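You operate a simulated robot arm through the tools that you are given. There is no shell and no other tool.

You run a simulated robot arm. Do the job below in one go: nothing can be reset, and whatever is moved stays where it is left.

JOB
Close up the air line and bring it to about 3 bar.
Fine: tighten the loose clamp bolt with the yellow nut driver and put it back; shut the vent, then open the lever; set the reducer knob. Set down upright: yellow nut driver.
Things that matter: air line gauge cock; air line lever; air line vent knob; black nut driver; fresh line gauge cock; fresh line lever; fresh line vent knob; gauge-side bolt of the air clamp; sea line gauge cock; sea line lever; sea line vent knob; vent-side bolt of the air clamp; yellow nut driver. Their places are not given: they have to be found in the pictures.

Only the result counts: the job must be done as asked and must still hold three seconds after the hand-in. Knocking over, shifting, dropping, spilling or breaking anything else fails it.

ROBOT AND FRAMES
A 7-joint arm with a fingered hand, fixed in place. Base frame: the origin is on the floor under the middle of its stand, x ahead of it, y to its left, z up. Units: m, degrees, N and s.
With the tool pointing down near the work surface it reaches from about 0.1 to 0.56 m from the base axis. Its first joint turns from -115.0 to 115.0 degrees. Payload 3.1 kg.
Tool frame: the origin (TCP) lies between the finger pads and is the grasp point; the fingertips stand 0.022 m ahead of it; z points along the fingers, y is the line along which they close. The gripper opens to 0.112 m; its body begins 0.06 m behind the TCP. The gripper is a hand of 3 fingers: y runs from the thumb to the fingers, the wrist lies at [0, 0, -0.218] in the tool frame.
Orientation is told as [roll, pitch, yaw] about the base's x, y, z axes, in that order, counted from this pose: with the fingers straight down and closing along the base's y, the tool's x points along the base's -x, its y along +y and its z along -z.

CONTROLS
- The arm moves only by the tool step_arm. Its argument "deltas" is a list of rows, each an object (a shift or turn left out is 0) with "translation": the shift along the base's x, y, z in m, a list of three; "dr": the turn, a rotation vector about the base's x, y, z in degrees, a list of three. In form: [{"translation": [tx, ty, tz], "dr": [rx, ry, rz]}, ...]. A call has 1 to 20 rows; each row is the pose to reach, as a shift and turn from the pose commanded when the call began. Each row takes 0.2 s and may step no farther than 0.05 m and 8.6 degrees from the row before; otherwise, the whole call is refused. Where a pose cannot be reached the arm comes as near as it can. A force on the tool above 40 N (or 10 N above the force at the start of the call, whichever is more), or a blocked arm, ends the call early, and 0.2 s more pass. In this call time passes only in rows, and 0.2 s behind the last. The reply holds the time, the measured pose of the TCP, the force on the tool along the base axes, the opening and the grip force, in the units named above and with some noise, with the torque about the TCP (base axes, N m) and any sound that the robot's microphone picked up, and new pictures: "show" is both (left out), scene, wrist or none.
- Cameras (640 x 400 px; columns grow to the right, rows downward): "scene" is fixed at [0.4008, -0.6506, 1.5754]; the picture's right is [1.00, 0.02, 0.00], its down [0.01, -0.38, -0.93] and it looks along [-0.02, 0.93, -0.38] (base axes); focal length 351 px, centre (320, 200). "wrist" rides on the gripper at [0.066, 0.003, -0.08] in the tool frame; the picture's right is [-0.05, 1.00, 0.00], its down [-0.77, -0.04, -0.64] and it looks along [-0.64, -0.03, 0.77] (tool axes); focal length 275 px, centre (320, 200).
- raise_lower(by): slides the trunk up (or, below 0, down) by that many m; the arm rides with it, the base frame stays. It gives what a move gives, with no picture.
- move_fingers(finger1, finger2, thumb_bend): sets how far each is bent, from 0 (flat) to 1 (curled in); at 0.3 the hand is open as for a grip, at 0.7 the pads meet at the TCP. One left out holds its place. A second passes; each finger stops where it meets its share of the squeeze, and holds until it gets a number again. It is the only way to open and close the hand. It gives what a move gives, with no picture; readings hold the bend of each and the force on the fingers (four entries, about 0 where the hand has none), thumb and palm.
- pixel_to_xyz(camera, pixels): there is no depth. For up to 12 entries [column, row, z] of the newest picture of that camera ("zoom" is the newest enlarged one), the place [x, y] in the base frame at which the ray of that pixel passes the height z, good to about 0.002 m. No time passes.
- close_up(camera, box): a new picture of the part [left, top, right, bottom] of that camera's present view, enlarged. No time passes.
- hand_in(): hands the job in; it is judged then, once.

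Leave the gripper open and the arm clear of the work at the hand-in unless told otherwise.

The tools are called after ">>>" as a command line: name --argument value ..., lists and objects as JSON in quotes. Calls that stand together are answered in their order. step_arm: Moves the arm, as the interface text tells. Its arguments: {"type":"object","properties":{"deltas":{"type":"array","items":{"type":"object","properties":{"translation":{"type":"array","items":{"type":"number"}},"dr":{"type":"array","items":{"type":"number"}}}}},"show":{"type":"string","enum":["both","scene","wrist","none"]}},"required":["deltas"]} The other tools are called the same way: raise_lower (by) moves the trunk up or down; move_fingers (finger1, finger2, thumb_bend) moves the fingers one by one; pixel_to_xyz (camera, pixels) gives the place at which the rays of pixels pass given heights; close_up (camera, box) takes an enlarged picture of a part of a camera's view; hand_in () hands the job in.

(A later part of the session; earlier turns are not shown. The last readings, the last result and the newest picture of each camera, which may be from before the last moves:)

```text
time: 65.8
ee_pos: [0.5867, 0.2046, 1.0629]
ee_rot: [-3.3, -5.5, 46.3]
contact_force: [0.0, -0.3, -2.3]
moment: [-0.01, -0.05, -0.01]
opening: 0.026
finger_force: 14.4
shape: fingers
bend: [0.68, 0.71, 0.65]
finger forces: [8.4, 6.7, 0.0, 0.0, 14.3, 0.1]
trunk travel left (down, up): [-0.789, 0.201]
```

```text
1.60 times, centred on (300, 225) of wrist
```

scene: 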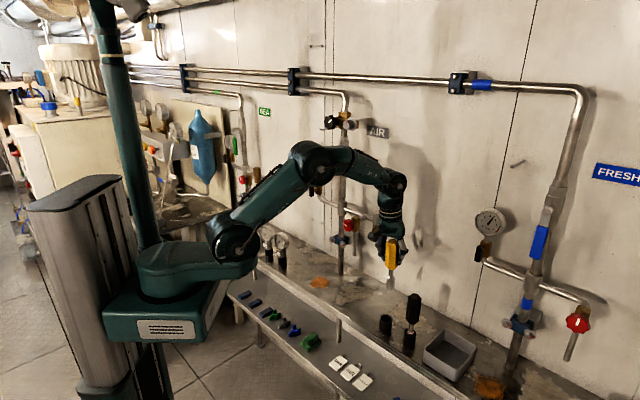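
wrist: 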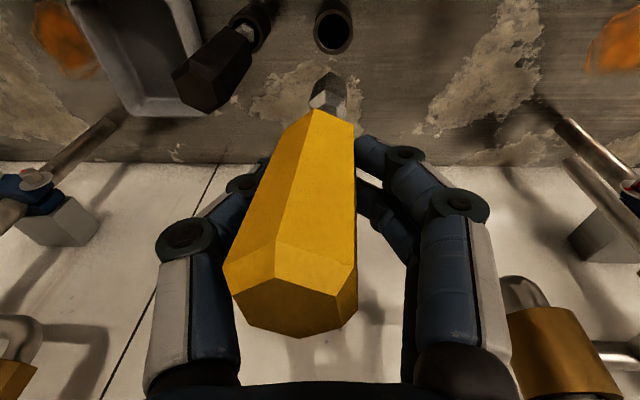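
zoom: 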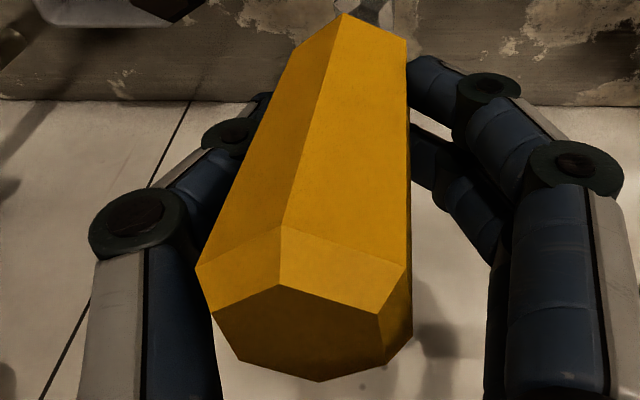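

The tip is about 1 cm too far out and leaning slightly. I correct the lean (~3°), shift the tip over the cup centre (0.587, 0.203), and lower until the tip is about 2 cm above the rim.

>>> step_arm --deltas '[{"translation": [-0.0043, -0.0032, 0], "dr": [-1.6, 0.46, 0]}, {"translation": [-0.0086, -0.0064, 0], "dr": [-3.18, 0.92, 0]}, {"translation": [-0.0086, -0.0064, -0.03], "dr": [-3.18, 0.92, 0]}, {"translation": [-0.0086, -0.0064, -0.06], "dr": [-3.18, 0.92, 0]}, {"translation": [-0.0086, -0.0064, -0.08], "dr": [-3.18, 0.92, 0]}]' --show "wrist"

>>> close_up --camera "scene" --box '[366, 290, 406, 340]'

>>> close_up --camera "wrist" --box '[250, 0, 410, 120]'

```text
time: 67.0
ee_pos: [0.5771, 0.1967, 0.9831]
ee_rot: [-4.9, -2.6, 46.6]
contact_force: [-0.8, -0.7, -1.5]
moment: [0.02, 0.0, 0.03]
opening: 0.0258
finger_force: 14.6
shape: fingers
bend: [0.68, 0.71, 0.65]
finger forces: [8.5, 6.8, 0.0, 0.1, 14.2, 0.1]
trunk travel left (down, up): [-0.789, 0.201]
```

wrist: 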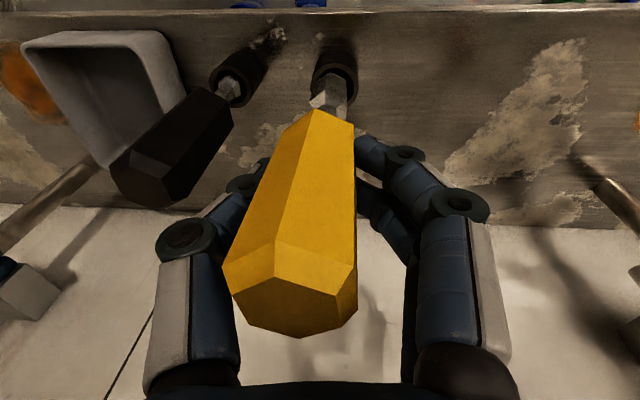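

```text
8.00 times, centred on (386, 315) of scene
```

zoom: 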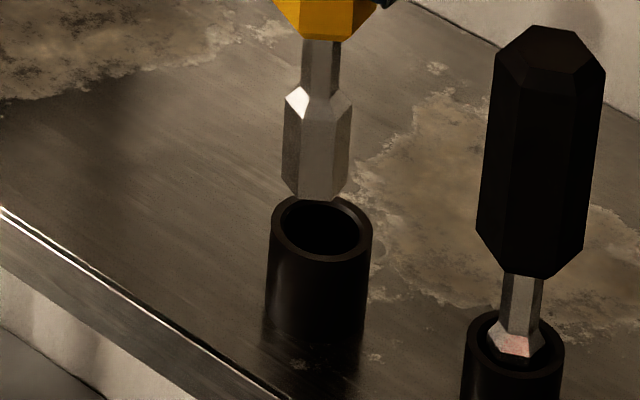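

```text
3.33 times, centred on (330, 60) of wrist
```

zoom: 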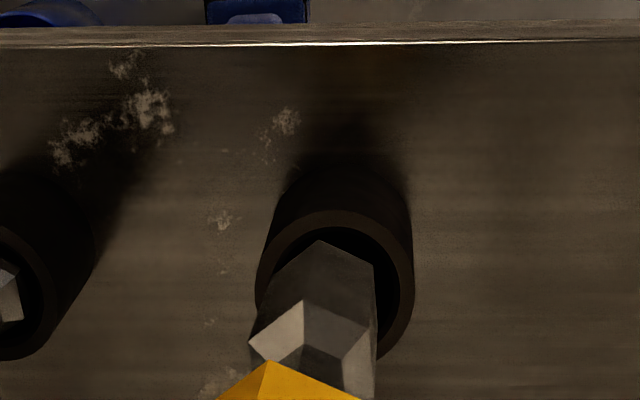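

>>> pixel_to_xyz --camera "scene" --pixels '[[385.5, 313.25, 0.86], [385.5, 313.25, 0.87], [386.1, 318.6, 0.84]]'

>>> pixel_to_xyz --camera "wrist" --pixels '[[330, 93, 0.86], [330, 93, 0.87], [334.2, 86.2, 0.84]]'

```text
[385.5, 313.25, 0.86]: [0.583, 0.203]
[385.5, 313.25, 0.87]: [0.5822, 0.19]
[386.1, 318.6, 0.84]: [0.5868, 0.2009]
```

```text
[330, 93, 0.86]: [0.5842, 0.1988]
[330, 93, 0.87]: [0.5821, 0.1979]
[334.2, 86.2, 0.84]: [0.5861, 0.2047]
```

The tip is 5 mm short of the cup centre (toward the robot). I shift outward 5 mm and lower 2 cm to rim level.

>>> step_arm --deltas '[{"translation": [0.0036, 0.0038, 0]}, {"translation": [0.0036, 0.0038, -0.01]}, {"translation": [0.0036, 0.0038, -0.018]}]' --show "none"

>>> close_up --camera "scene" --box '[366, 290, 406, 340]'

>>> close_up --camera "wrist" --box '[250, 0, 410, 120]'

```text
time: 67.8
ee_pos: [0.5815, 0.2019, 0.9663]
ee_rot: [-4.8, -2.7, 46.6]
contact_force: [-0.2, 0.6, -1.6]
moment: [0.0, -0.02, -0.02]
opening: 0.0258
finger_force: 14.6
shape: fingers
bend: [0.68, 0.71, 0.65]
finger forces: [8.5, 6.8, 0.0, 0.0, 14.2, 0.0]
trunk travel left (down, up): [-0.789, 0.201]
```

```text
8.00 times, centred on (386, 315) of scene
```

zoom: 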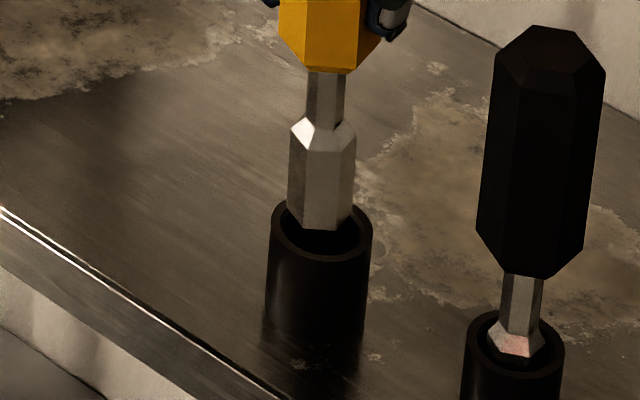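

```text
3.33 times, centred on (330, 60) of wrist
```

zoom: 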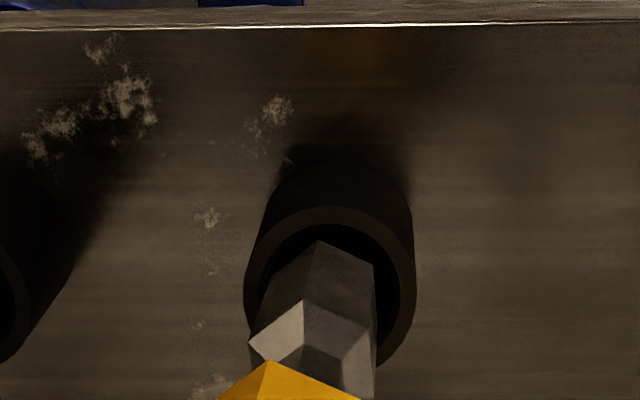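

>>> pixel_to_xyz --camera "wrist" --pixels '[[329.4, 93, 0.845], [332.7, 86.5, 0.841]]'

>>> pixel_to_xyz --camera "scene" --pixels '[[386.1, 316.75, 0.843], [386.1, 316.75, 0.847], [386.1, 318.6, 0.841]]'

```text
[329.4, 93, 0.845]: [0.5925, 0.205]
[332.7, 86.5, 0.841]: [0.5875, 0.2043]
```

```text
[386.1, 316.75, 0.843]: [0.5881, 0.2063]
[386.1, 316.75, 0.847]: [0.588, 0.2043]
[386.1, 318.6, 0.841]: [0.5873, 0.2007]
```

Tip is within ~3–4 mm of the cup's centre; I trim 3 mm and lower into the cup by 30 mm, watching force.

>>> step_arm --deltas '[{"translation": [-0.0031, -0.0011, 0]}, {"translation": [-0.0031, -0.0011, -0.01]}, {"translation": [-0.0031, -0.0011, -0.02]}, {"translation": [-0.0031, -0.0011, -0.03]}]' --show "none"

>>> close_up --camera "scene" --box '[366, 290, 406, 340]'

>>> close_up --camera "wrist" --box '[250, 0, 410, 120]'

```text
time: 68.7
ee_pos: [0.5807, 0.2055, 0.9498]
ee_rot: [-5.2, -3.9, 46.8]
contact_force: [-2.5, 4.2, 34.7]
moment: [-0.13, 0.38, -0.02]
opening: 0.0257
finger_force: 23.3
shape: fingers
bend: [0.73, 0.72, 0.66]
finger forces: [15.6, 11.0, 0.0, 0.0, 20.3, 0.0]
trunk travel left (down, up): [-0.789, 0.201]
stopped in row 4: the force on the tool passed its limit at 45 N (the readings are from after the stop); the commanded pose is now the measured one
```

```text
8.00 times, centred on (386, 315) of scene
```

zoom: 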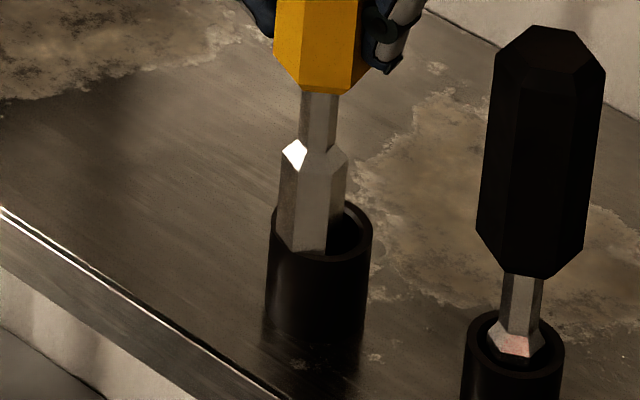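

```text
3.33 times, centred on (330, 60) of wrist
```

zoom: 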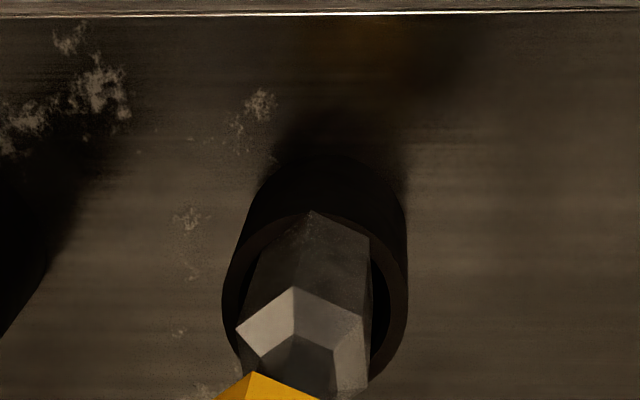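

The socket caught the cup's rim (toward the left/robot side) and stopped at 45 N; the cup hasn't moved. I lift 14 mm to relieve and re-measure.

>>> step_arm --deltas '[{"translation": [0, 0, 0.007]}, {"translation": [0, 0, 0.014]}]' --show "wrist"

>>> close_up --camera "scene" --box '[366, 285, 406, 335]'

>>> close_up --camera "wrist" --box '[250, 0, 410, 120]'

>>> close_up --camera "scene" --box '[350, 255, 420, 340]'

```text
time: 69.3
ee_pos: [0.5807, 0.202, 0.958]
ee_rot: [-5.1, -3.3, 46.6]
contact_force: [0.5, 0.0, -1.7]
moment: [0.01, 0.01, 0.01]
opening: 0.0261
finger_force: 16.5
shape: fingers
bend: [0.7, 0.71, 0.65]
finger forces: [9.1, 7.5, 0.0, 0.0, 14.7, 0.1]
trunk travel left (down, up): [-0.789, 0.201]
```

wrist: 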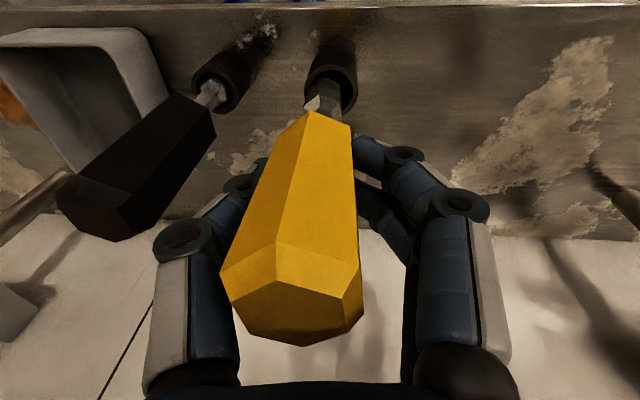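

```text
8.00 times, centred on (386, 310) of scene
```

zoom: 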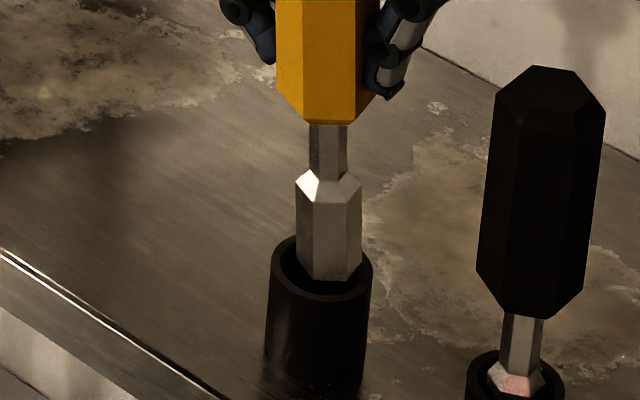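

```text
3.33 times, centred on (330, 60) of wrist
```

zoom: 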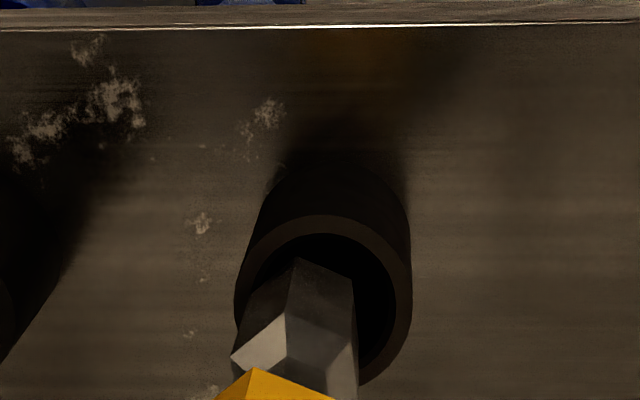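

```text
4.71 times, centred on (385, 298) of scene
```

zoom: 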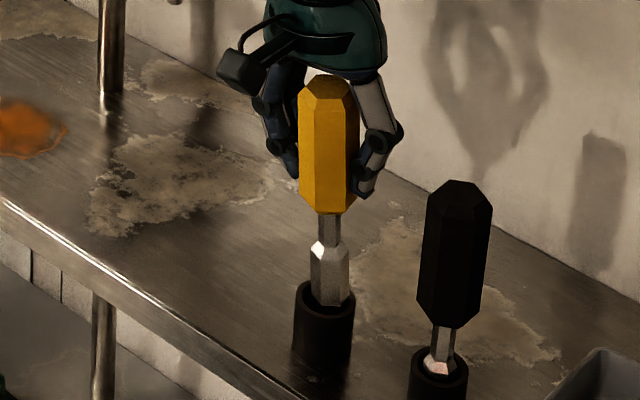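

>>> pixel_to_xyz --camera "wrist" --pixels '[[322.8, 98.4, 0.838], [322.8, 98.4, 0.843], [322.8, 98.4, 0.848], [330.9, 89.4, 0.841]]'

>>> pixel_to_xyz --camera "scene" --pixels '[[387.1, 318.25, 0.838], [387.1, 318.25, 0.843], [387.1, 318.25, 0.848], [386.25, 318.6, 0.841]]'

>>> close_up --camera "scene" --box '[374, 300, 398, 330]'

```text
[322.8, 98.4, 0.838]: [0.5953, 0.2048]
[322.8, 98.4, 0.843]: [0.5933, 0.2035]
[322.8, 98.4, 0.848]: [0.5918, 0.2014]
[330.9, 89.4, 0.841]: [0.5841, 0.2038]
```

```text
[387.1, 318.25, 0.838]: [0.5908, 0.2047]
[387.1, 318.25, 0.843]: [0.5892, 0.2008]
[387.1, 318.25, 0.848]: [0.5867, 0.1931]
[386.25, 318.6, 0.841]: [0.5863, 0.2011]
```

```text
13.33 times, centred on (386, 315) of scene
```

zoom: 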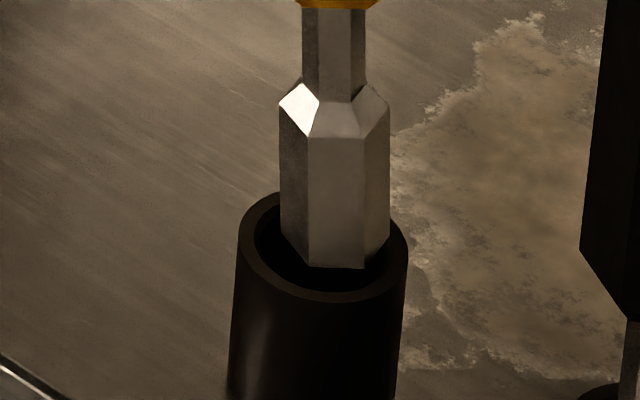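

By the scene zoom (the reliable one for x) the tip is 3 mm right of the cup's centre. I shift 3 mm in -x and lower 8 mm carefully.

>>> step_arm --deltas '[{"translation": [-0.003, 0.0, 0]}, {"translation": [-0.003, 0.0, -0.004]}, {"translation": [-0.003, 0.0, -0.008]}]' --show "none"

>>> close_up --camera "scene" --box '[374, 300, 398, 330]'

>>> close_up --camera "wrist" --box '[250, 0, 410, 120]'

```text
time: 70.1
ee_pos: [0.5778, 0.2035, 0.9511]
ee_rot: [-5.1, -3.3, 46.6]
contact_force: [-0.4, -0.1, -1.8]
moment: [0.02, 0.03, 0.03]
opening: 0.0264
finger_force: 15.5
shape: fingers
bend: [0.7, 0.71, 0.65]
finger forces: [9.1, 7.5, 0.1, 0.0, 14.6, 0.0]
trunk travel left (down, up): [-0.789, 0.201]
```

```text
13.33 times, centred on (386, 315) of scene
```

zoom: 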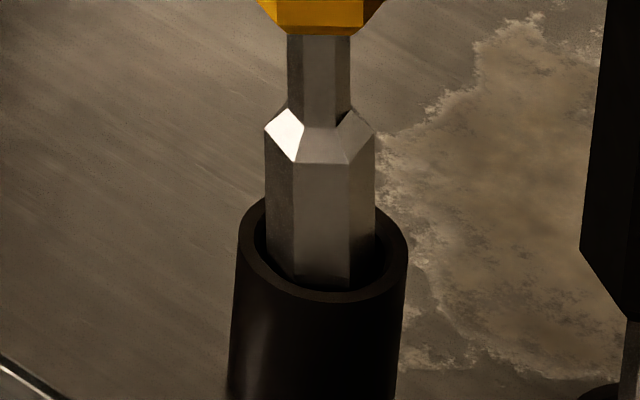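

```text
3.33 times, centred on (330, 60) of wrist
```

zoom: 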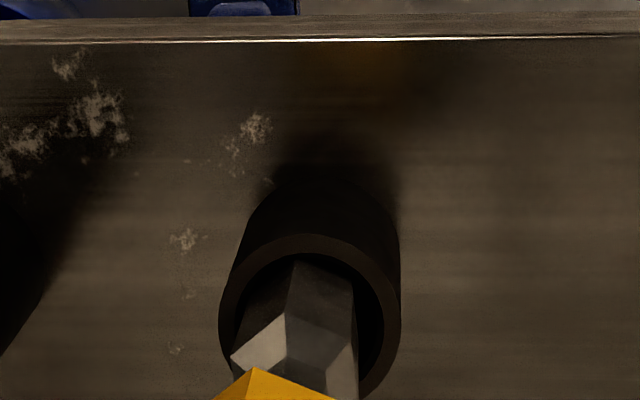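

The tip is inside the cup now without contact. I keep lowering 12 mm.

>>> step_arm --deltas '[{"translation": [0, 0, -0.004]}, {"translation": [0, 0, -0.008]}, {"translation": [0, 0, -0.012]}]' --show "none"

>>> close_up --camera "scene" --box '[374, 300, 398, 330]'

```text
time: 70.9
ee_pos: [0.5782, 0.2026, 0.9388]
ee_rot: [-5.0, -3.4, 46.5]
contact_force: [0.9, 0.3, 0.0]
moment: [0.01, -0.04, -0.01]
opening: 0.026
finger_force: 15.6
shape: fingers
bend: [0.7, 0.71, 0.65]
finger forces: [9.0, 7.7, 0.2, 0.0, 14.6, 0.0]
trunk travel left (down, up): [-0.789, 0.201]
```

```text
13.33 times, centred on (386, 315) of scene
```

zoom: 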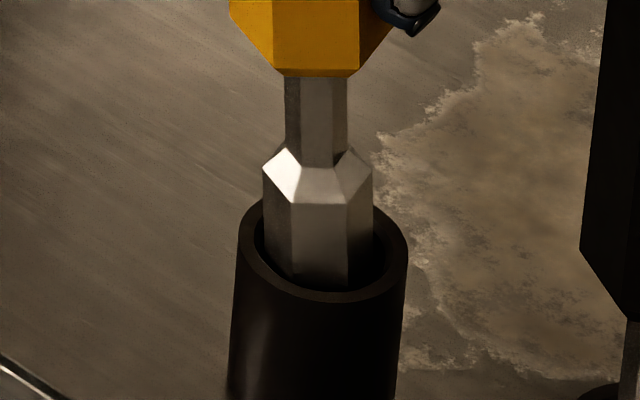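

Going down smoothly. Another 10 mm.

>>> step_arm --deltas '[{"translation": [0, 0, -0.004]}, {"translation": [0, 0, -0.007]}, {"translation": [0, 0, -0.01]}]' --show "none"

>>> close_up --camera "scene" --box '[366, 285, 406, 335]'

```text
time: 71.7
ee_pos: [0.5777, 0.2027, 0.9284]
ee_rot: [-5.0, -3.4, 46.7]
contact_force: [-0.4, 0.5, -1.0]
moment: [0.01, -0.01, -0.03]
opening: 0.026
finger_force: 16.2
shape: fingers
bend: [0.7, 0.71, 0.65]
finger forces: [8.9, 7.8, 0.1, 0.0, 14.6, 0.0]
trunk travel left (down, up): [-0.789, 0.201]
```

```text
8.00 times, centred on (386, 310) of scene
```

zoom: 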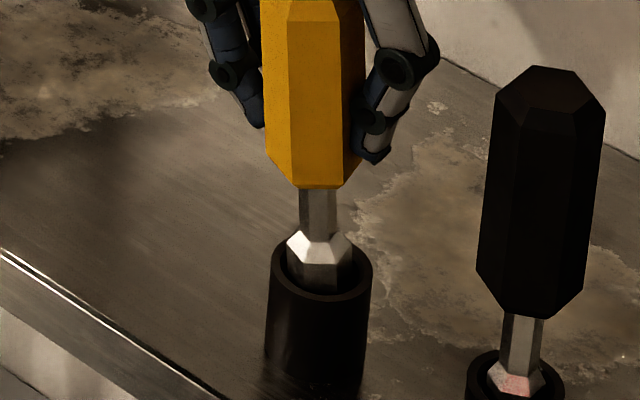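

About 10 mm remain to full depth. I lower 7 mm, then finish gently.

>>> step_arm --deltas '[{"translation": [0, 0, -0.003]}, {"translation": [0, 0, -0.005]}, {"translation": [0, 0, -0.007]}]' --show "none"

>>> close_up --camera "scene" --box '[366, 285, 406, 335]'

```text
time: 72.5
ee_pos: [0.5769, 0.203, 0.9221]
ee_rot: [-5.0, -3.5, 46.7]
contact_force: [1.2, 1.1, -0.6]
moment: [0.03, -0.03, -0.03]
opening: 0.026
finger_force: 16.0
shape: fingers
bend: [0.7, 0.71, 0.65]
finger forces: [8.9, 8.1, 0.0, 0.0, 14.6, 0.0]
trunk travel left (down, up): [-0.789, 0.201]
```

```text
8.00 times, centred on (386, 310) of scene
```

zoom: 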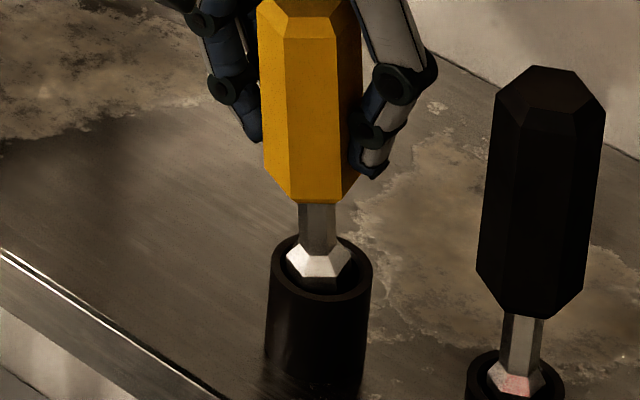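

>>> step_arm --deltas '[{"translation": [0, 0, -0.0015]}, {"translation": [0, 0, -0.003]}]' --show "none"

>>> close_up --camera "scene" --box '[366, 285, 406, 335]'

```text
time: 73.1
ee_pos: [0.5777, 0.2029, 0.9186]
ee_rot: [-5.1, -3.5, 46.6]
contact_force: [1.1, 1.2, 5.1]
moment: [0.06, -0.02, 0.03]
opening: 0.0263
finger_force: 17.3
shape: fingers
bend: [0.7, 0.71, 0.65]
finger forces: [9.1, 9.0, 0.1, 0.1, 15.4, 0.0]
trunk travel left (down, up): [-0.789, 0.201]
```

```text
8.00 times, centred on (386, 310) of scene
```

zoom: 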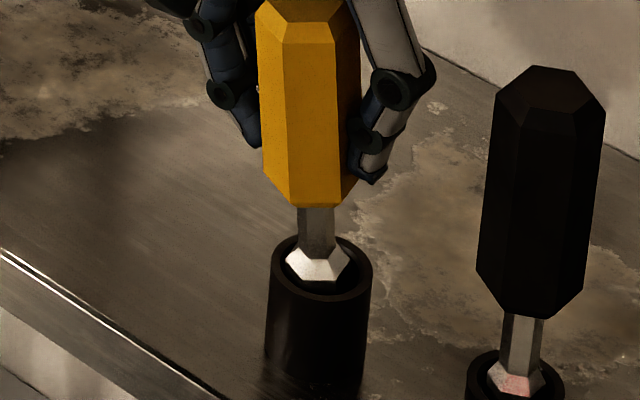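

The driver has bottomed in its cup (5 N up). It leans a bit with its top toward the left; I measure the lean before letting go.

>>> close_up --camera "scene" --box '[360, 272, 416, 322]'

>>> close_up --camera "wrist" --box '[200, 0, 400, 350]'

```text
8.00 times, centred on (388, 297) of scene
```

zoom: 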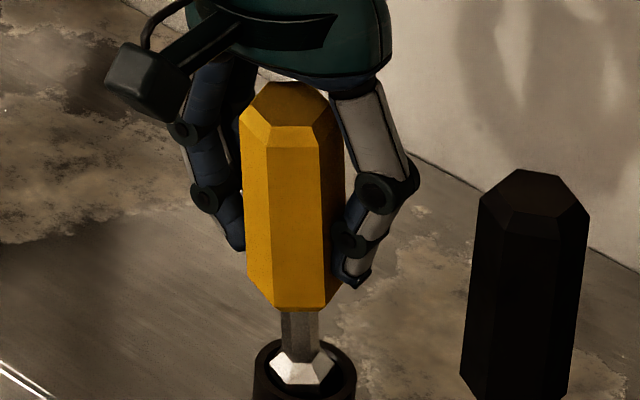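

```text
1.14 times, centred on (300, 175) of wrist
```

zoom: 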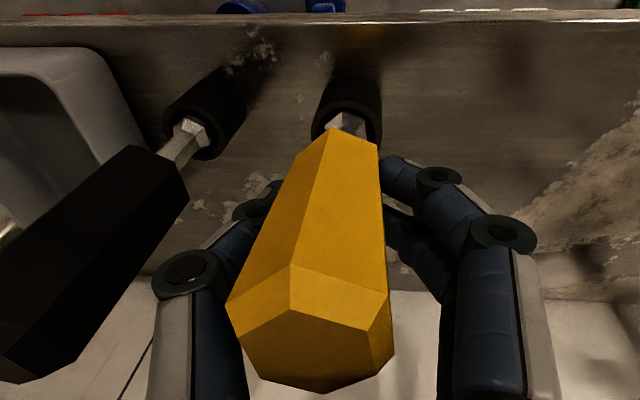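

>>> pixel_to_xyz --camera "scene" --pixels '[[384.25, 285.1, 0.955], [384.25, 285.1, 0.96], [384.25, 285.1, 0.965], [384.25, 285.1, 0.97]]'

>>> pixel_to_xyz --camera "wrist" --pixels '[[291.2, 310.6, 0.955], [291.2, 310.6, 0.96], [291.2, 310.6, 0.965], [291.2, 310.6, 0.97]]'

```text
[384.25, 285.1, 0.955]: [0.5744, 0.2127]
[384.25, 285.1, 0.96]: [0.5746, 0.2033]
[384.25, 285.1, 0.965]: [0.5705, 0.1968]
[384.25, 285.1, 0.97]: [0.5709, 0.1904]
```

```text
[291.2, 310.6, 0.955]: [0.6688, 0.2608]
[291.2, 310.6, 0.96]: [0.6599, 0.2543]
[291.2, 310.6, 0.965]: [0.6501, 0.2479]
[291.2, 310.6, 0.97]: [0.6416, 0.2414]
```

>>> pixel_to_xyz --camera "zoom" --pixels '[[310, 355, 0.955], [310, 355, 0.96], [310, 355, 0.965], [310, 355, 0.97], [348, 130, 0.84], [348, 130, 0.85]]'

```text
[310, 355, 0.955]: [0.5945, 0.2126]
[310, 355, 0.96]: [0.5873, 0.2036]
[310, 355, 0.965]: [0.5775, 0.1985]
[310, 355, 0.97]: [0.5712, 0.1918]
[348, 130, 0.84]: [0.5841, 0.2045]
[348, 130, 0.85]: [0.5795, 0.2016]
```

The driver's top leans about 6.5° toward the robot. I straighten it about its seated tip (hand +1.4 cm outward, turned 6.7°).

>>> step_arm --deltas '[{"translation": [0.0038, 0.0027, 0.0006], "dr": [-1.32, 1.84, 0]}, {"translation": [0.0076, 0.0055, 0.001], "dr": [-2.64, 3.68, 0]}, {"translation": [0.0114, 0.0082, 0.0014], "dr": [-3.96, 5.52, 0]}]' --show "both"

>>> close_up --camera "scene" --box '[360, 272, 416, 322]'

```text
time: 73.9
ee_pos: [0.5885, 0.2105, 0.92]
ee_rot: [-3.7, 3.3, 46.6]
contact_force: [0.7, 0.0, -2.0]
moment: [0.03, -0.02, 0.0]
opening: 0.0261
finger_force: 15.9
shape: fingers
bend: [0.7, 0.71, 0.65]
finger forces: [9.3, 7.3, 0.1, 0.0, 14.7, 0.0]
trunk travel left (down, up): [-0.789, 0.201]
```

scene: 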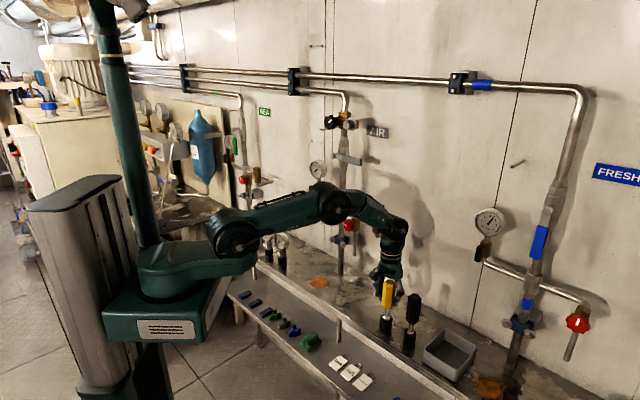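
wrist: 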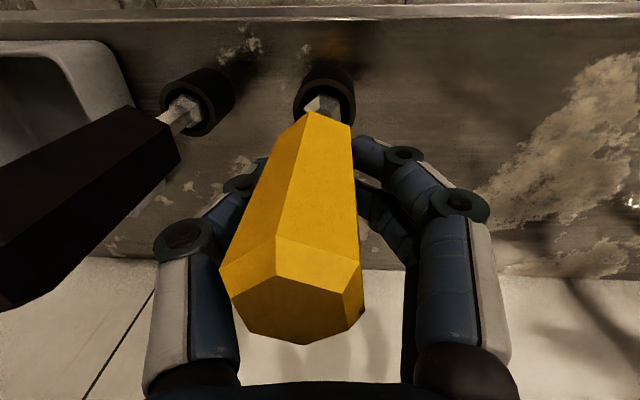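

```text
8.00 times, centred on (388, 297) of scene
```

zoom: 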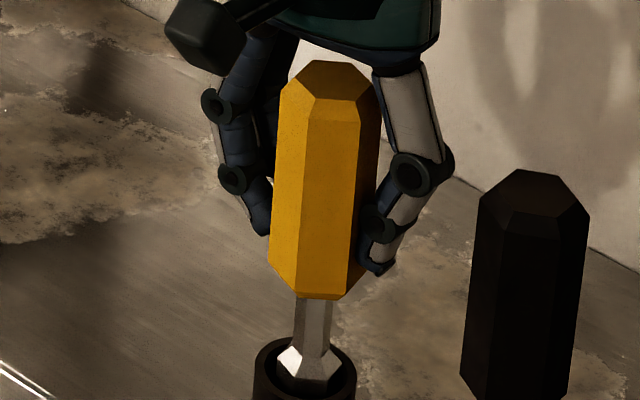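

Now it stands upright (slope like the black one), slightly lifted. I lower 2.5 mm to set it down, then open the hand slightly.

>>> step_arm --deltas '[{"translation": [0, 0, -0.0012]}, {"translation": [0, 0, -0.0025]}]' --show "none"

>>> close_up --camera "scene" --box '[360, 272, 416, 322]'

```text
time: 74.5
ee_pos: [0.5884, 0.21, 0.9175]
ee_rot: [-3.7, 3.3, 46.6]
contact_force: [0.4, -0.1, -1.0]
moment: [0.04, 0.02, 0.0]
opening: 0.0259
finger_force: 16.1
shape: fingers
bend: [0.7, 0.71, 0.65]
finger forces: [9.1, 7.4, 0.0, 0.1, 14.7, 0.1]
trunk travel left (down, up): [-0.789, 0.201]
```

```text
8.00 times, centred on (388, 297) of scene
```

zoom: 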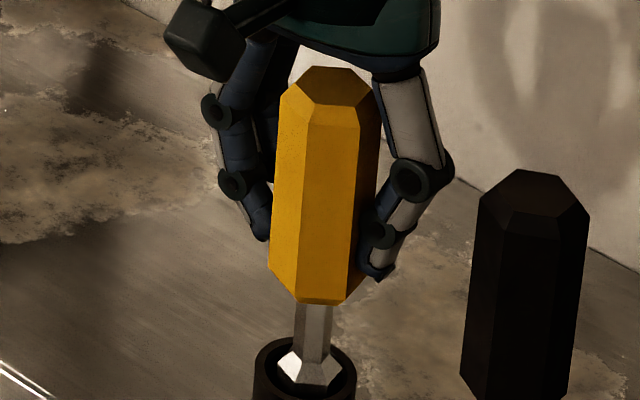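

>>> step_arm --deltas '[{"translation": [0, 0, -0.0015]}]' --show "none"

```text
time: 74.9
ee_pos: [0.5891, 0.2107, 0.9167]
ee_rot: [-3.8, 3.2, 46.6]
contact_force: [0.5, 0.0, 5.4]
moment: [0.03, -0.02, 0.02]
opening: 0.0257
finger_force: 16.1
shape: fingers
bend: [0.7, 0.71, 0.65]
finger forces: [9.2, 8.2, 0.1, 0.1, 15.5, 0.1]
trunk travel left (down, up): [-0.789, 0.201]
```

It rests on the cup floor (5 N). I open the hand a little.

>>> move_fingers --finger1 0.56 --finger2 0.56 --thumb_bend 0.56

>>> close_up --camera "scene" --box '[360, 272, 416, 332]'

>>> close_up --camera "wrist" --box '[0, 0, 640, 400]'

```text
time: 75.9
ee_pos: [0.5897, 0.211, 0.9165]
ee_rot: [-3.8, 3.3, 46.7]
contact_force: [0.3, 0.1, 0.4]
moment: [0.03, 0.04, 0.0]
opening: 0.0378
finger_force: 0.0
shape: fingers
bend: [0.56, 0.56, 0.56]
finger forces: [0.1, 0.0, 0.1, 0.1, 0.0, 0.0]
trunk travel left (down, up): [-0.789, 0.201]
```

```text
6.67 times, centred on (388, 302) of scene
```

zoom: 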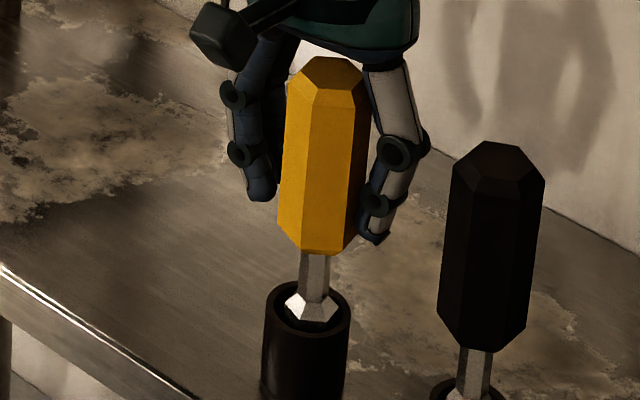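

```text
1.00 times, centred on (320, 200) of wrist (not enlarged: the box is as wide or as high as the picture)
```

zoom: 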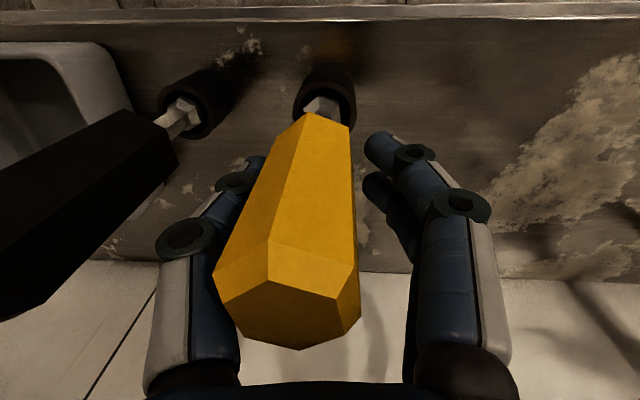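

The driver stands free and upright in its cup. I open a bit more (thumb only a little, because the black driver is near) and lift the hand straight up.

>>> move_fingers --finger1 0.42 --finger2 0.42 --thumb_bend 0.5

>>> step_arm --deltas '[{"translation": [0, 0, 0.02]}, {"translation": [0, 0, 0.045]}, {"translation": [0, 0, 0.08]}, {"translation": [0, 0, 0.12]}, {"translation": [0, 0, 0.16]}]' --show "both"

>>> close_up --camera "scene" --box '[360, 272, 436, 342]'

```text
time: 76.9
ee_pos: [0.5889, 0.2115, 0.9166]
ee_rot: [-3.7, 3.3, 46.8]
contact_force: [-0.2, -0.2, 0.0]
moment: [-0.01, -0.01, 0.0]
opening: 0.066
finger_force: 0.0
shape: fingers
bend: [0.42, 0.42, 0.5]
finger forces: [0.0, 0.0, 0.1, 0.0, 0.0, 0.0]
trunk travel left (down, up): [-0.789, 0.201]
```

```text
time: 78.1
ee_pos: [0.5901, 0.211, 1.076]
ee_rot: [-3.7, 3.3, 46.6]
contact_force: [0.9, -0.3, 0.0]
moment: [0.01, 0.0, 0.01]
opening: 0.0662
finger_force: 0.1
shape: fingers
bend: [0.42, 0.42, 0.5]
finger forces: [0.1, 0.0, 0.1, 0.0, 0.0, 0.0]
trunk travel left (down, up): [-0.789, 0.201]
```

scene: 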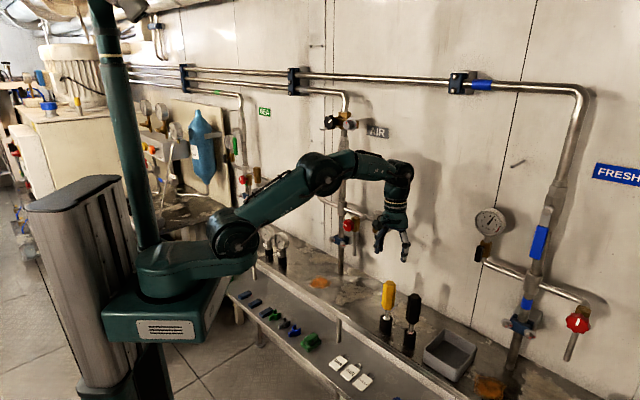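
wrist: 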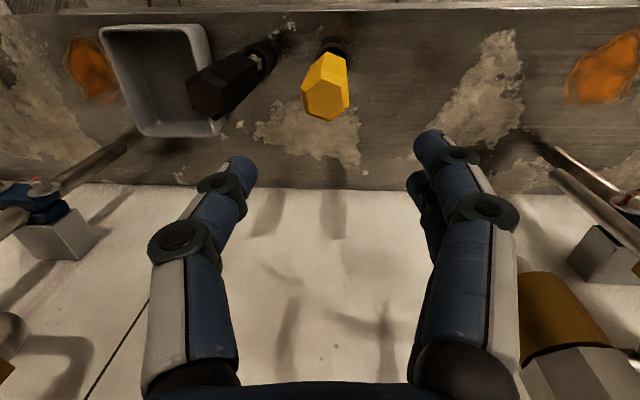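

```text
5.71 times, centred on (398, 307) of scene
```

zoom: 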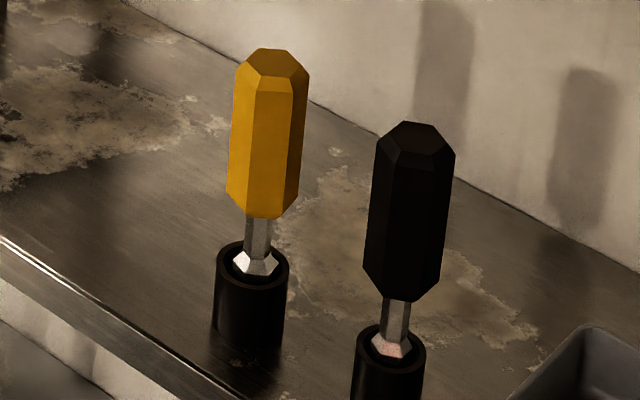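

The yellow driver is back upright in its cup. Next: the vent. I look at the vent knobs of all three lines for reference (fresh at (577,322), sea at (243,180), air at (349,225)).

>>> close_up --camera "scene" --box '[556, 304, 596, 340]'

>>> close_up --camera "scene" --box '[328, 212, 368, 237]'

>>> close_up --camera "scene" --box '[225, 120, 285, 200]'

>>> close_up --camera "scene" --box '[300, 155, 340, 200]'

```text
11.11 times, centred on (576, 322) of scene
```

zoom: 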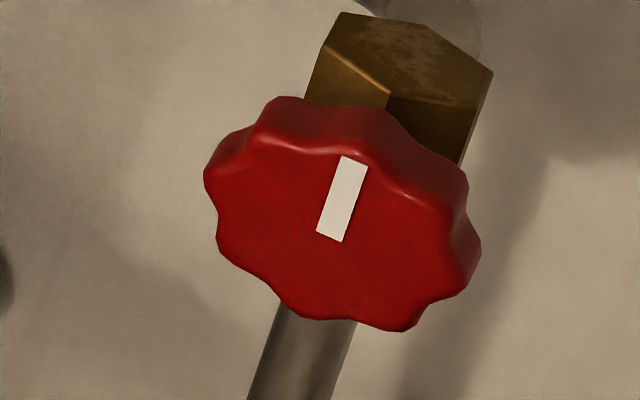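

```text
16.00 times, centred on (348, 224) of scene
```

zoom: 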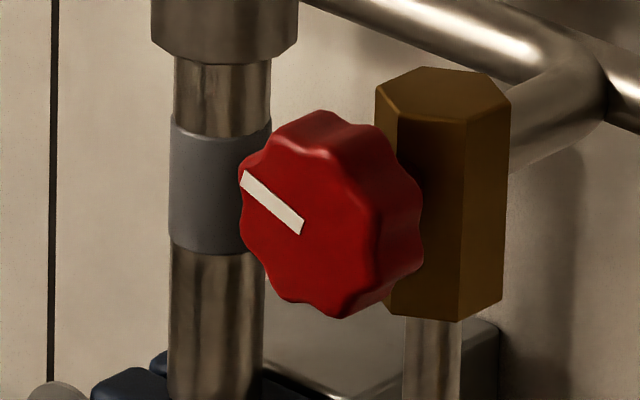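

```text
5.00 times, centred on (255, 160) of scene
```

zoom: 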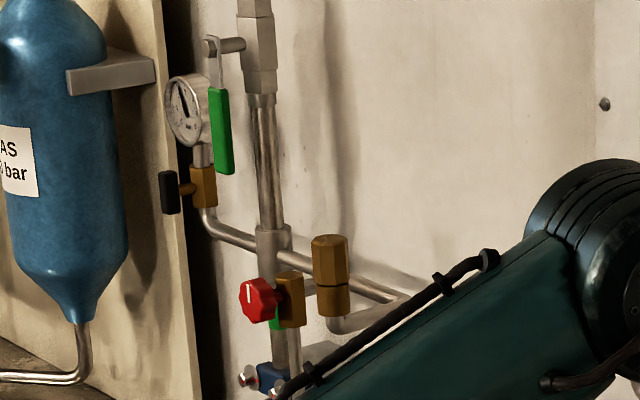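

```text
8.89 times, centred on (320, 178) of scene
```

zoom: 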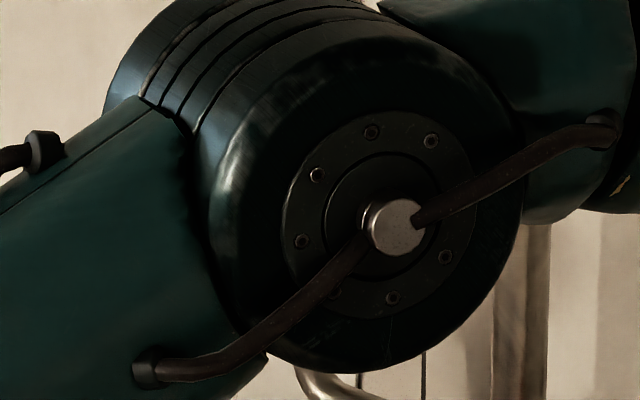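

Fresh and sea vents (shut) have their white mark pointing up; the air vent's mark points left-and-slightly-up, so it needs about 72° clockwise. I retreat from the drivers first and level the hand's small tilts.

>>> step_arm --deltas '[{"translation": [-0.042, 0, 0.005], "dr": [0.5, 0.5, -0.3]}, {"translation": [-0.084, 0, 0.005], "dr": [1.0, 1.0, -0.6]}, {"translation": [-0.126, 0, 0.005], "dr": [1.6, 1.6, -1.0]}, {"translation": [-0.168, 0, 0.005], "dr": [2.1, 2.1, -1.3]}, {"translation": [-0.208, 0.001, 0.005], "dr": [2.6, 2.6, -1.6]}]' --show "none"

>>> step_arm --deltas '[{"dr": [6, -6, 0]}, {"dr": [12, -12, 0]}, {"dr": [18, -18, 0]}, {"dr": [24, -24, 0]}, {"dr": [30, -30, 0]}, {"dr": [36, -36, 0]}, {"dr": [42, -42, 0]}, {"dr": [48, -48, 0]}, {"dr": [54, -54, 0]}, {"dr": [60, -60, 0]}, {"dr": [65.97, -65.97, 0]}]' --show "both"

```text
time: 79.3
ee_pos: [0.3794, 0.2109, 1.0813]
ee_rot: [-0.2, 3.1, 45.2]
contact_force: [-0.5, 0.1, -0.2]
moment: [-0.01, 0.0, 0.01]
opening: 0.0659
finger_force: 0.1
shape: fingers
bend: [0.42, 0.42, 0.5]
finger forces: [0.1, 0.0, 0.0, 0.0, 0.1, 0.0]
trunk travel left (down, up): [-0.789, 0.201]
```

```text
time: 81.7
ee_pos: [0.3821, 0.2121, 1.0815]
ee_rot: [-119.1, -89.7, 163.8]
contact_force: [-0.1, 0.1, 0.8]
moment: [0.02, 0.0, 0.0]
opening: 0.0664
finger_force: 0.0
shape: fingers
bend: [0.42, 0.42, 0.5]
finger forces: [0.1, 0.1, 0.0, 0.0, 0.1, 0.0]
out of reach, approached as far as the arm can: row 4, 5
trunk travel left (down, up): [-0.789, 0.201]
```

scene: 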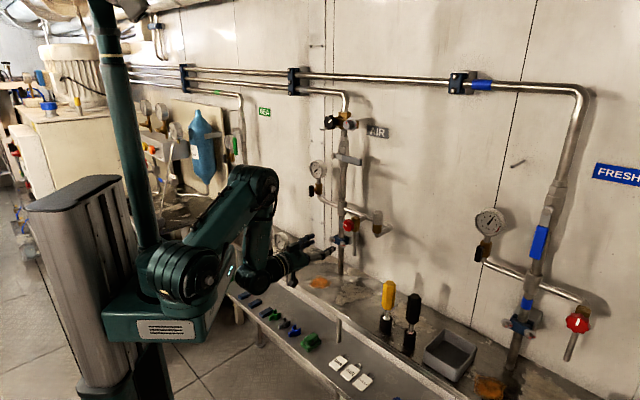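
wrist: 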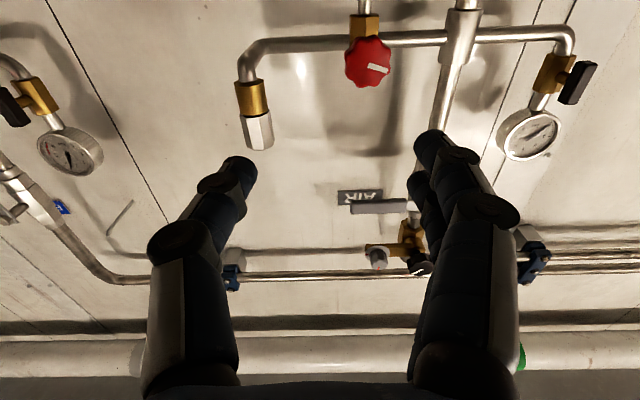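

The hand is level now, pointing at the wall; I see the vent knob at (368,62) and the air gauge at (530,135). I zoom on both.

>>> close_up --camera "wrist" --box '[480, 60, 600, 180]'

>>> close_up --camera "wrist" --box '[310, 0, 430, 100]'

>>> close_up --camera "wrist" --box '[330, 180, 450, 290]'

```text
3.33 times, centred on (540, 120) of wrist
```

zoom: 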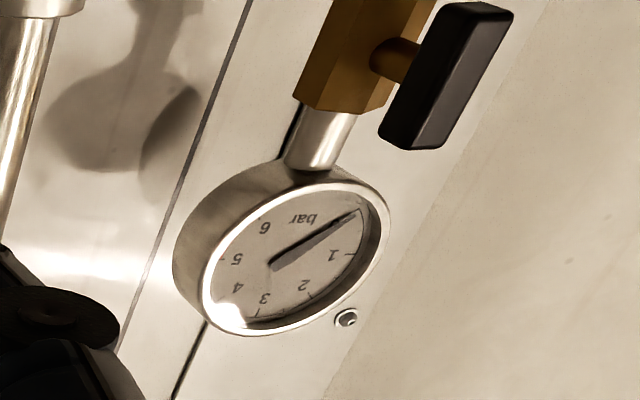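

```text
4.00 times, centred on (370, 50) of wrist
```

zoom: 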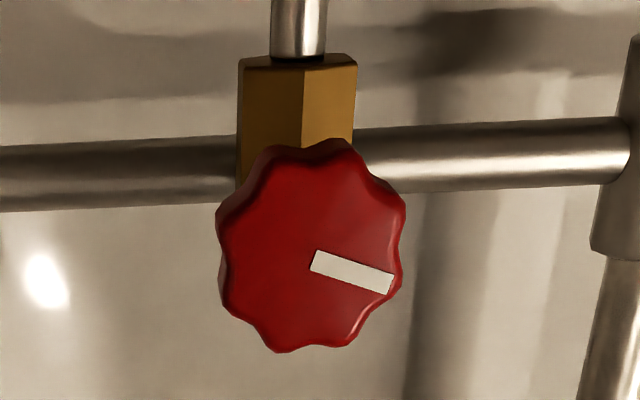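

```text
3.64 times, centred on (390, 235) of wrist
```

zoom: 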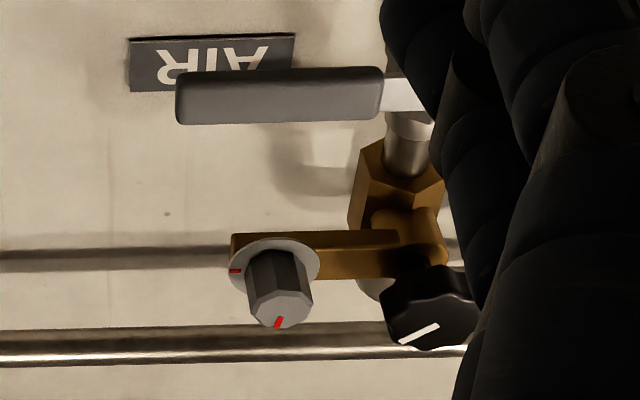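

>>> pixel_to_xyz --camera "wrist" --pixels '[[367.5, 61.25, 1.072], [367.5, 61.25, 1.077], [367.5, 61.25, 1.082]]'

>>> pixel_to_xyz --camera "scene" --pixels '[[347.4, 225.6, 1.072], [347.4, 225.6, 1.077], [347.4, 225.6, 1.082]]'

```text
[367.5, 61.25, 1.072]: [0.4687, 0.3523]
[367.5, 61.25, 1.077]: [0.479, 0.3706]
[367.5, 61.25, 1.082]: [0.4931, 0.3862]
```

```text
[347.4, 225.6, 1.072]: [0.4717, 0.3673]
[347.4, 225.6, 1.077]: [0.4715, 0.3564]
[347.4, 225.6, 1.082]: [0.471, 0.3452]
```

The vent knob face is at about n=0.590, t=0.08, z=1.0755, 4 cm across. I set the fingers to 0.4 and line the hand up with it, pre-turned 36° counter-clockwise.

>>> move_fingers --finger1 0.4 --finger2 0.4 --thumb_bend 0.4

>>> step_arm --deltas '[{"translation": [-0.006, 0.006, -0.002], "dr": [-5.1, -5.1, 0]}, {"translation": [-0.012, 0.012, -0.003], "dr": [-10.2, -10.2, 0]}, {"translation": [-0.018, 0.018, -0.004], "dr": [-15.3, -15.3, 0]}, {"translation": [-0.024, 0.024, -0.005], "dr": [-20.4, -20.4, 0]}, {"translation": [-0.0286, 0.0286, -0.006], "dr": [-25.5, -25.5, 0]}, {"translation": [0.0, 0.055, -0.006], "dr": [-25.5, -25.5, 0]}, {"translation": [0.015, 0.072, -0.006], "dr": [-25.5, -25.5, 0]}]' --show "both"

```text
time: 82.7
ee_pos: [0.3801, 0.2118, 1.0816]
ee_rot: [-112.4, -89.7, 157.3]
contact_force: [0.4, 0.4, 0.6]
moment: [0.01, 0.01, -0.01]
opening: 0.0831
finger_force: 0.1
shape: fingers
bend: [0.4, 0.4, 0.4]
finger forces: [0.0, 0.1, 0.0, 0.1, 0.1, 0.0]
trunk travel left (down, up): [-0.789, 0.201]
```

```text
time: 84.3
ee_pos: [0.3969, 0.2836, 1.0766]
ee_rot: [-90.1, -53.6, 135.1]
contact_force: [0.0, -0.9, 0.7]
moment: [0.03, 0.02, -0.02]
opening: 0.083
finger_force: 0.1
shape: fingers
bend: [0.4, 0.4, 0.4]
finger forces: [0.0, 0.0, 0.0, 0.0, 0.0, 0.1]
trunk travel left (down, up): [-0.789, 0.201]
```

scene: 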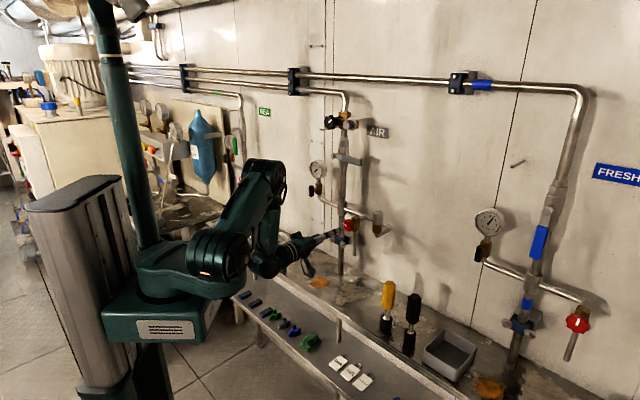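
wrist: 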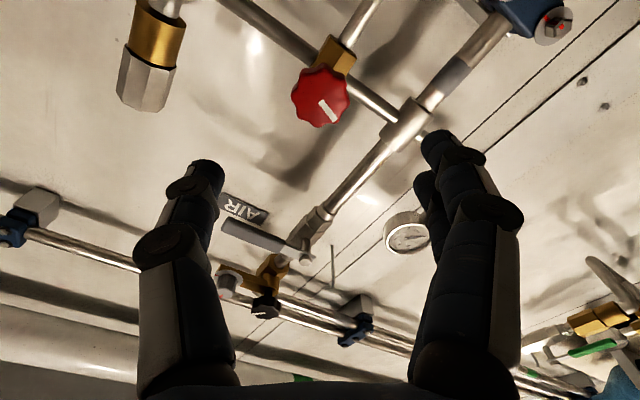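

The knob is centred at column 320, 11 cm ahead. I advance 7 cm and check.

>>> step_arm --deltas '[{"translation": [0.017, 0.017, 0]}, {"translation": [0.034, 0.034, 0]}, {"translation": [0.05, 0.05, 0]}]' --show "wrist"

>>> close_up --camera "scene" --box '[320, 205, 376, 240]'

```text
time: 85.1
ee_pos: [0.4465, 0.3346, 1.0754]
ee_rot: [-90.2, -53.7, 135.0]
contact_force: [-0.1, 0.3, 0.1]
moment: [0.0, -0.02, -0.01]
opening: 0.0835
finger_force: 0.1
shape: fingers
bend: [0.4, 0.4, 0.4]
finger forces: [0.0, 0.0, 0.0, 0.1, 0.1, 0.0]
trunk travel left (down, up): [-0.789, 0.201]
```

wrist: 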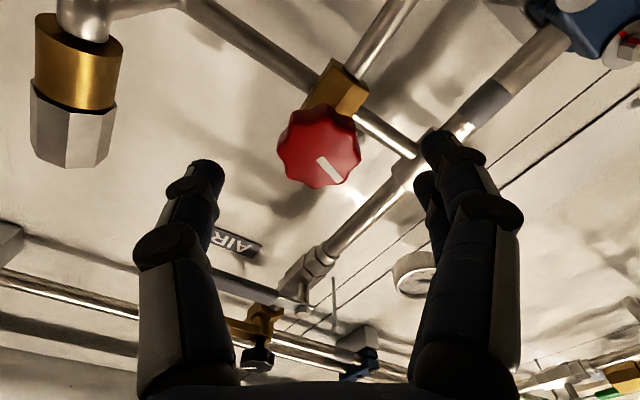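

```text
11.43 times, centred on (348, 222) of scene
```

zoom: 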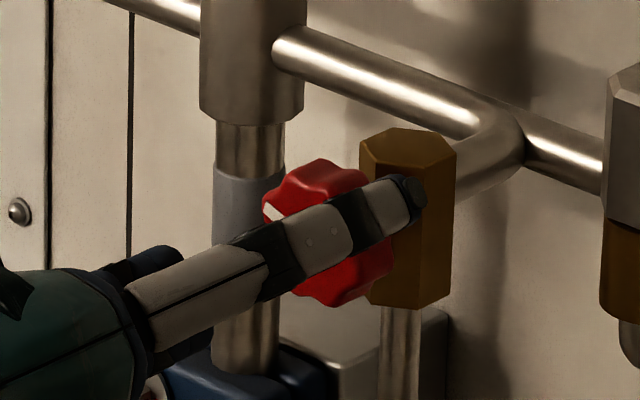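

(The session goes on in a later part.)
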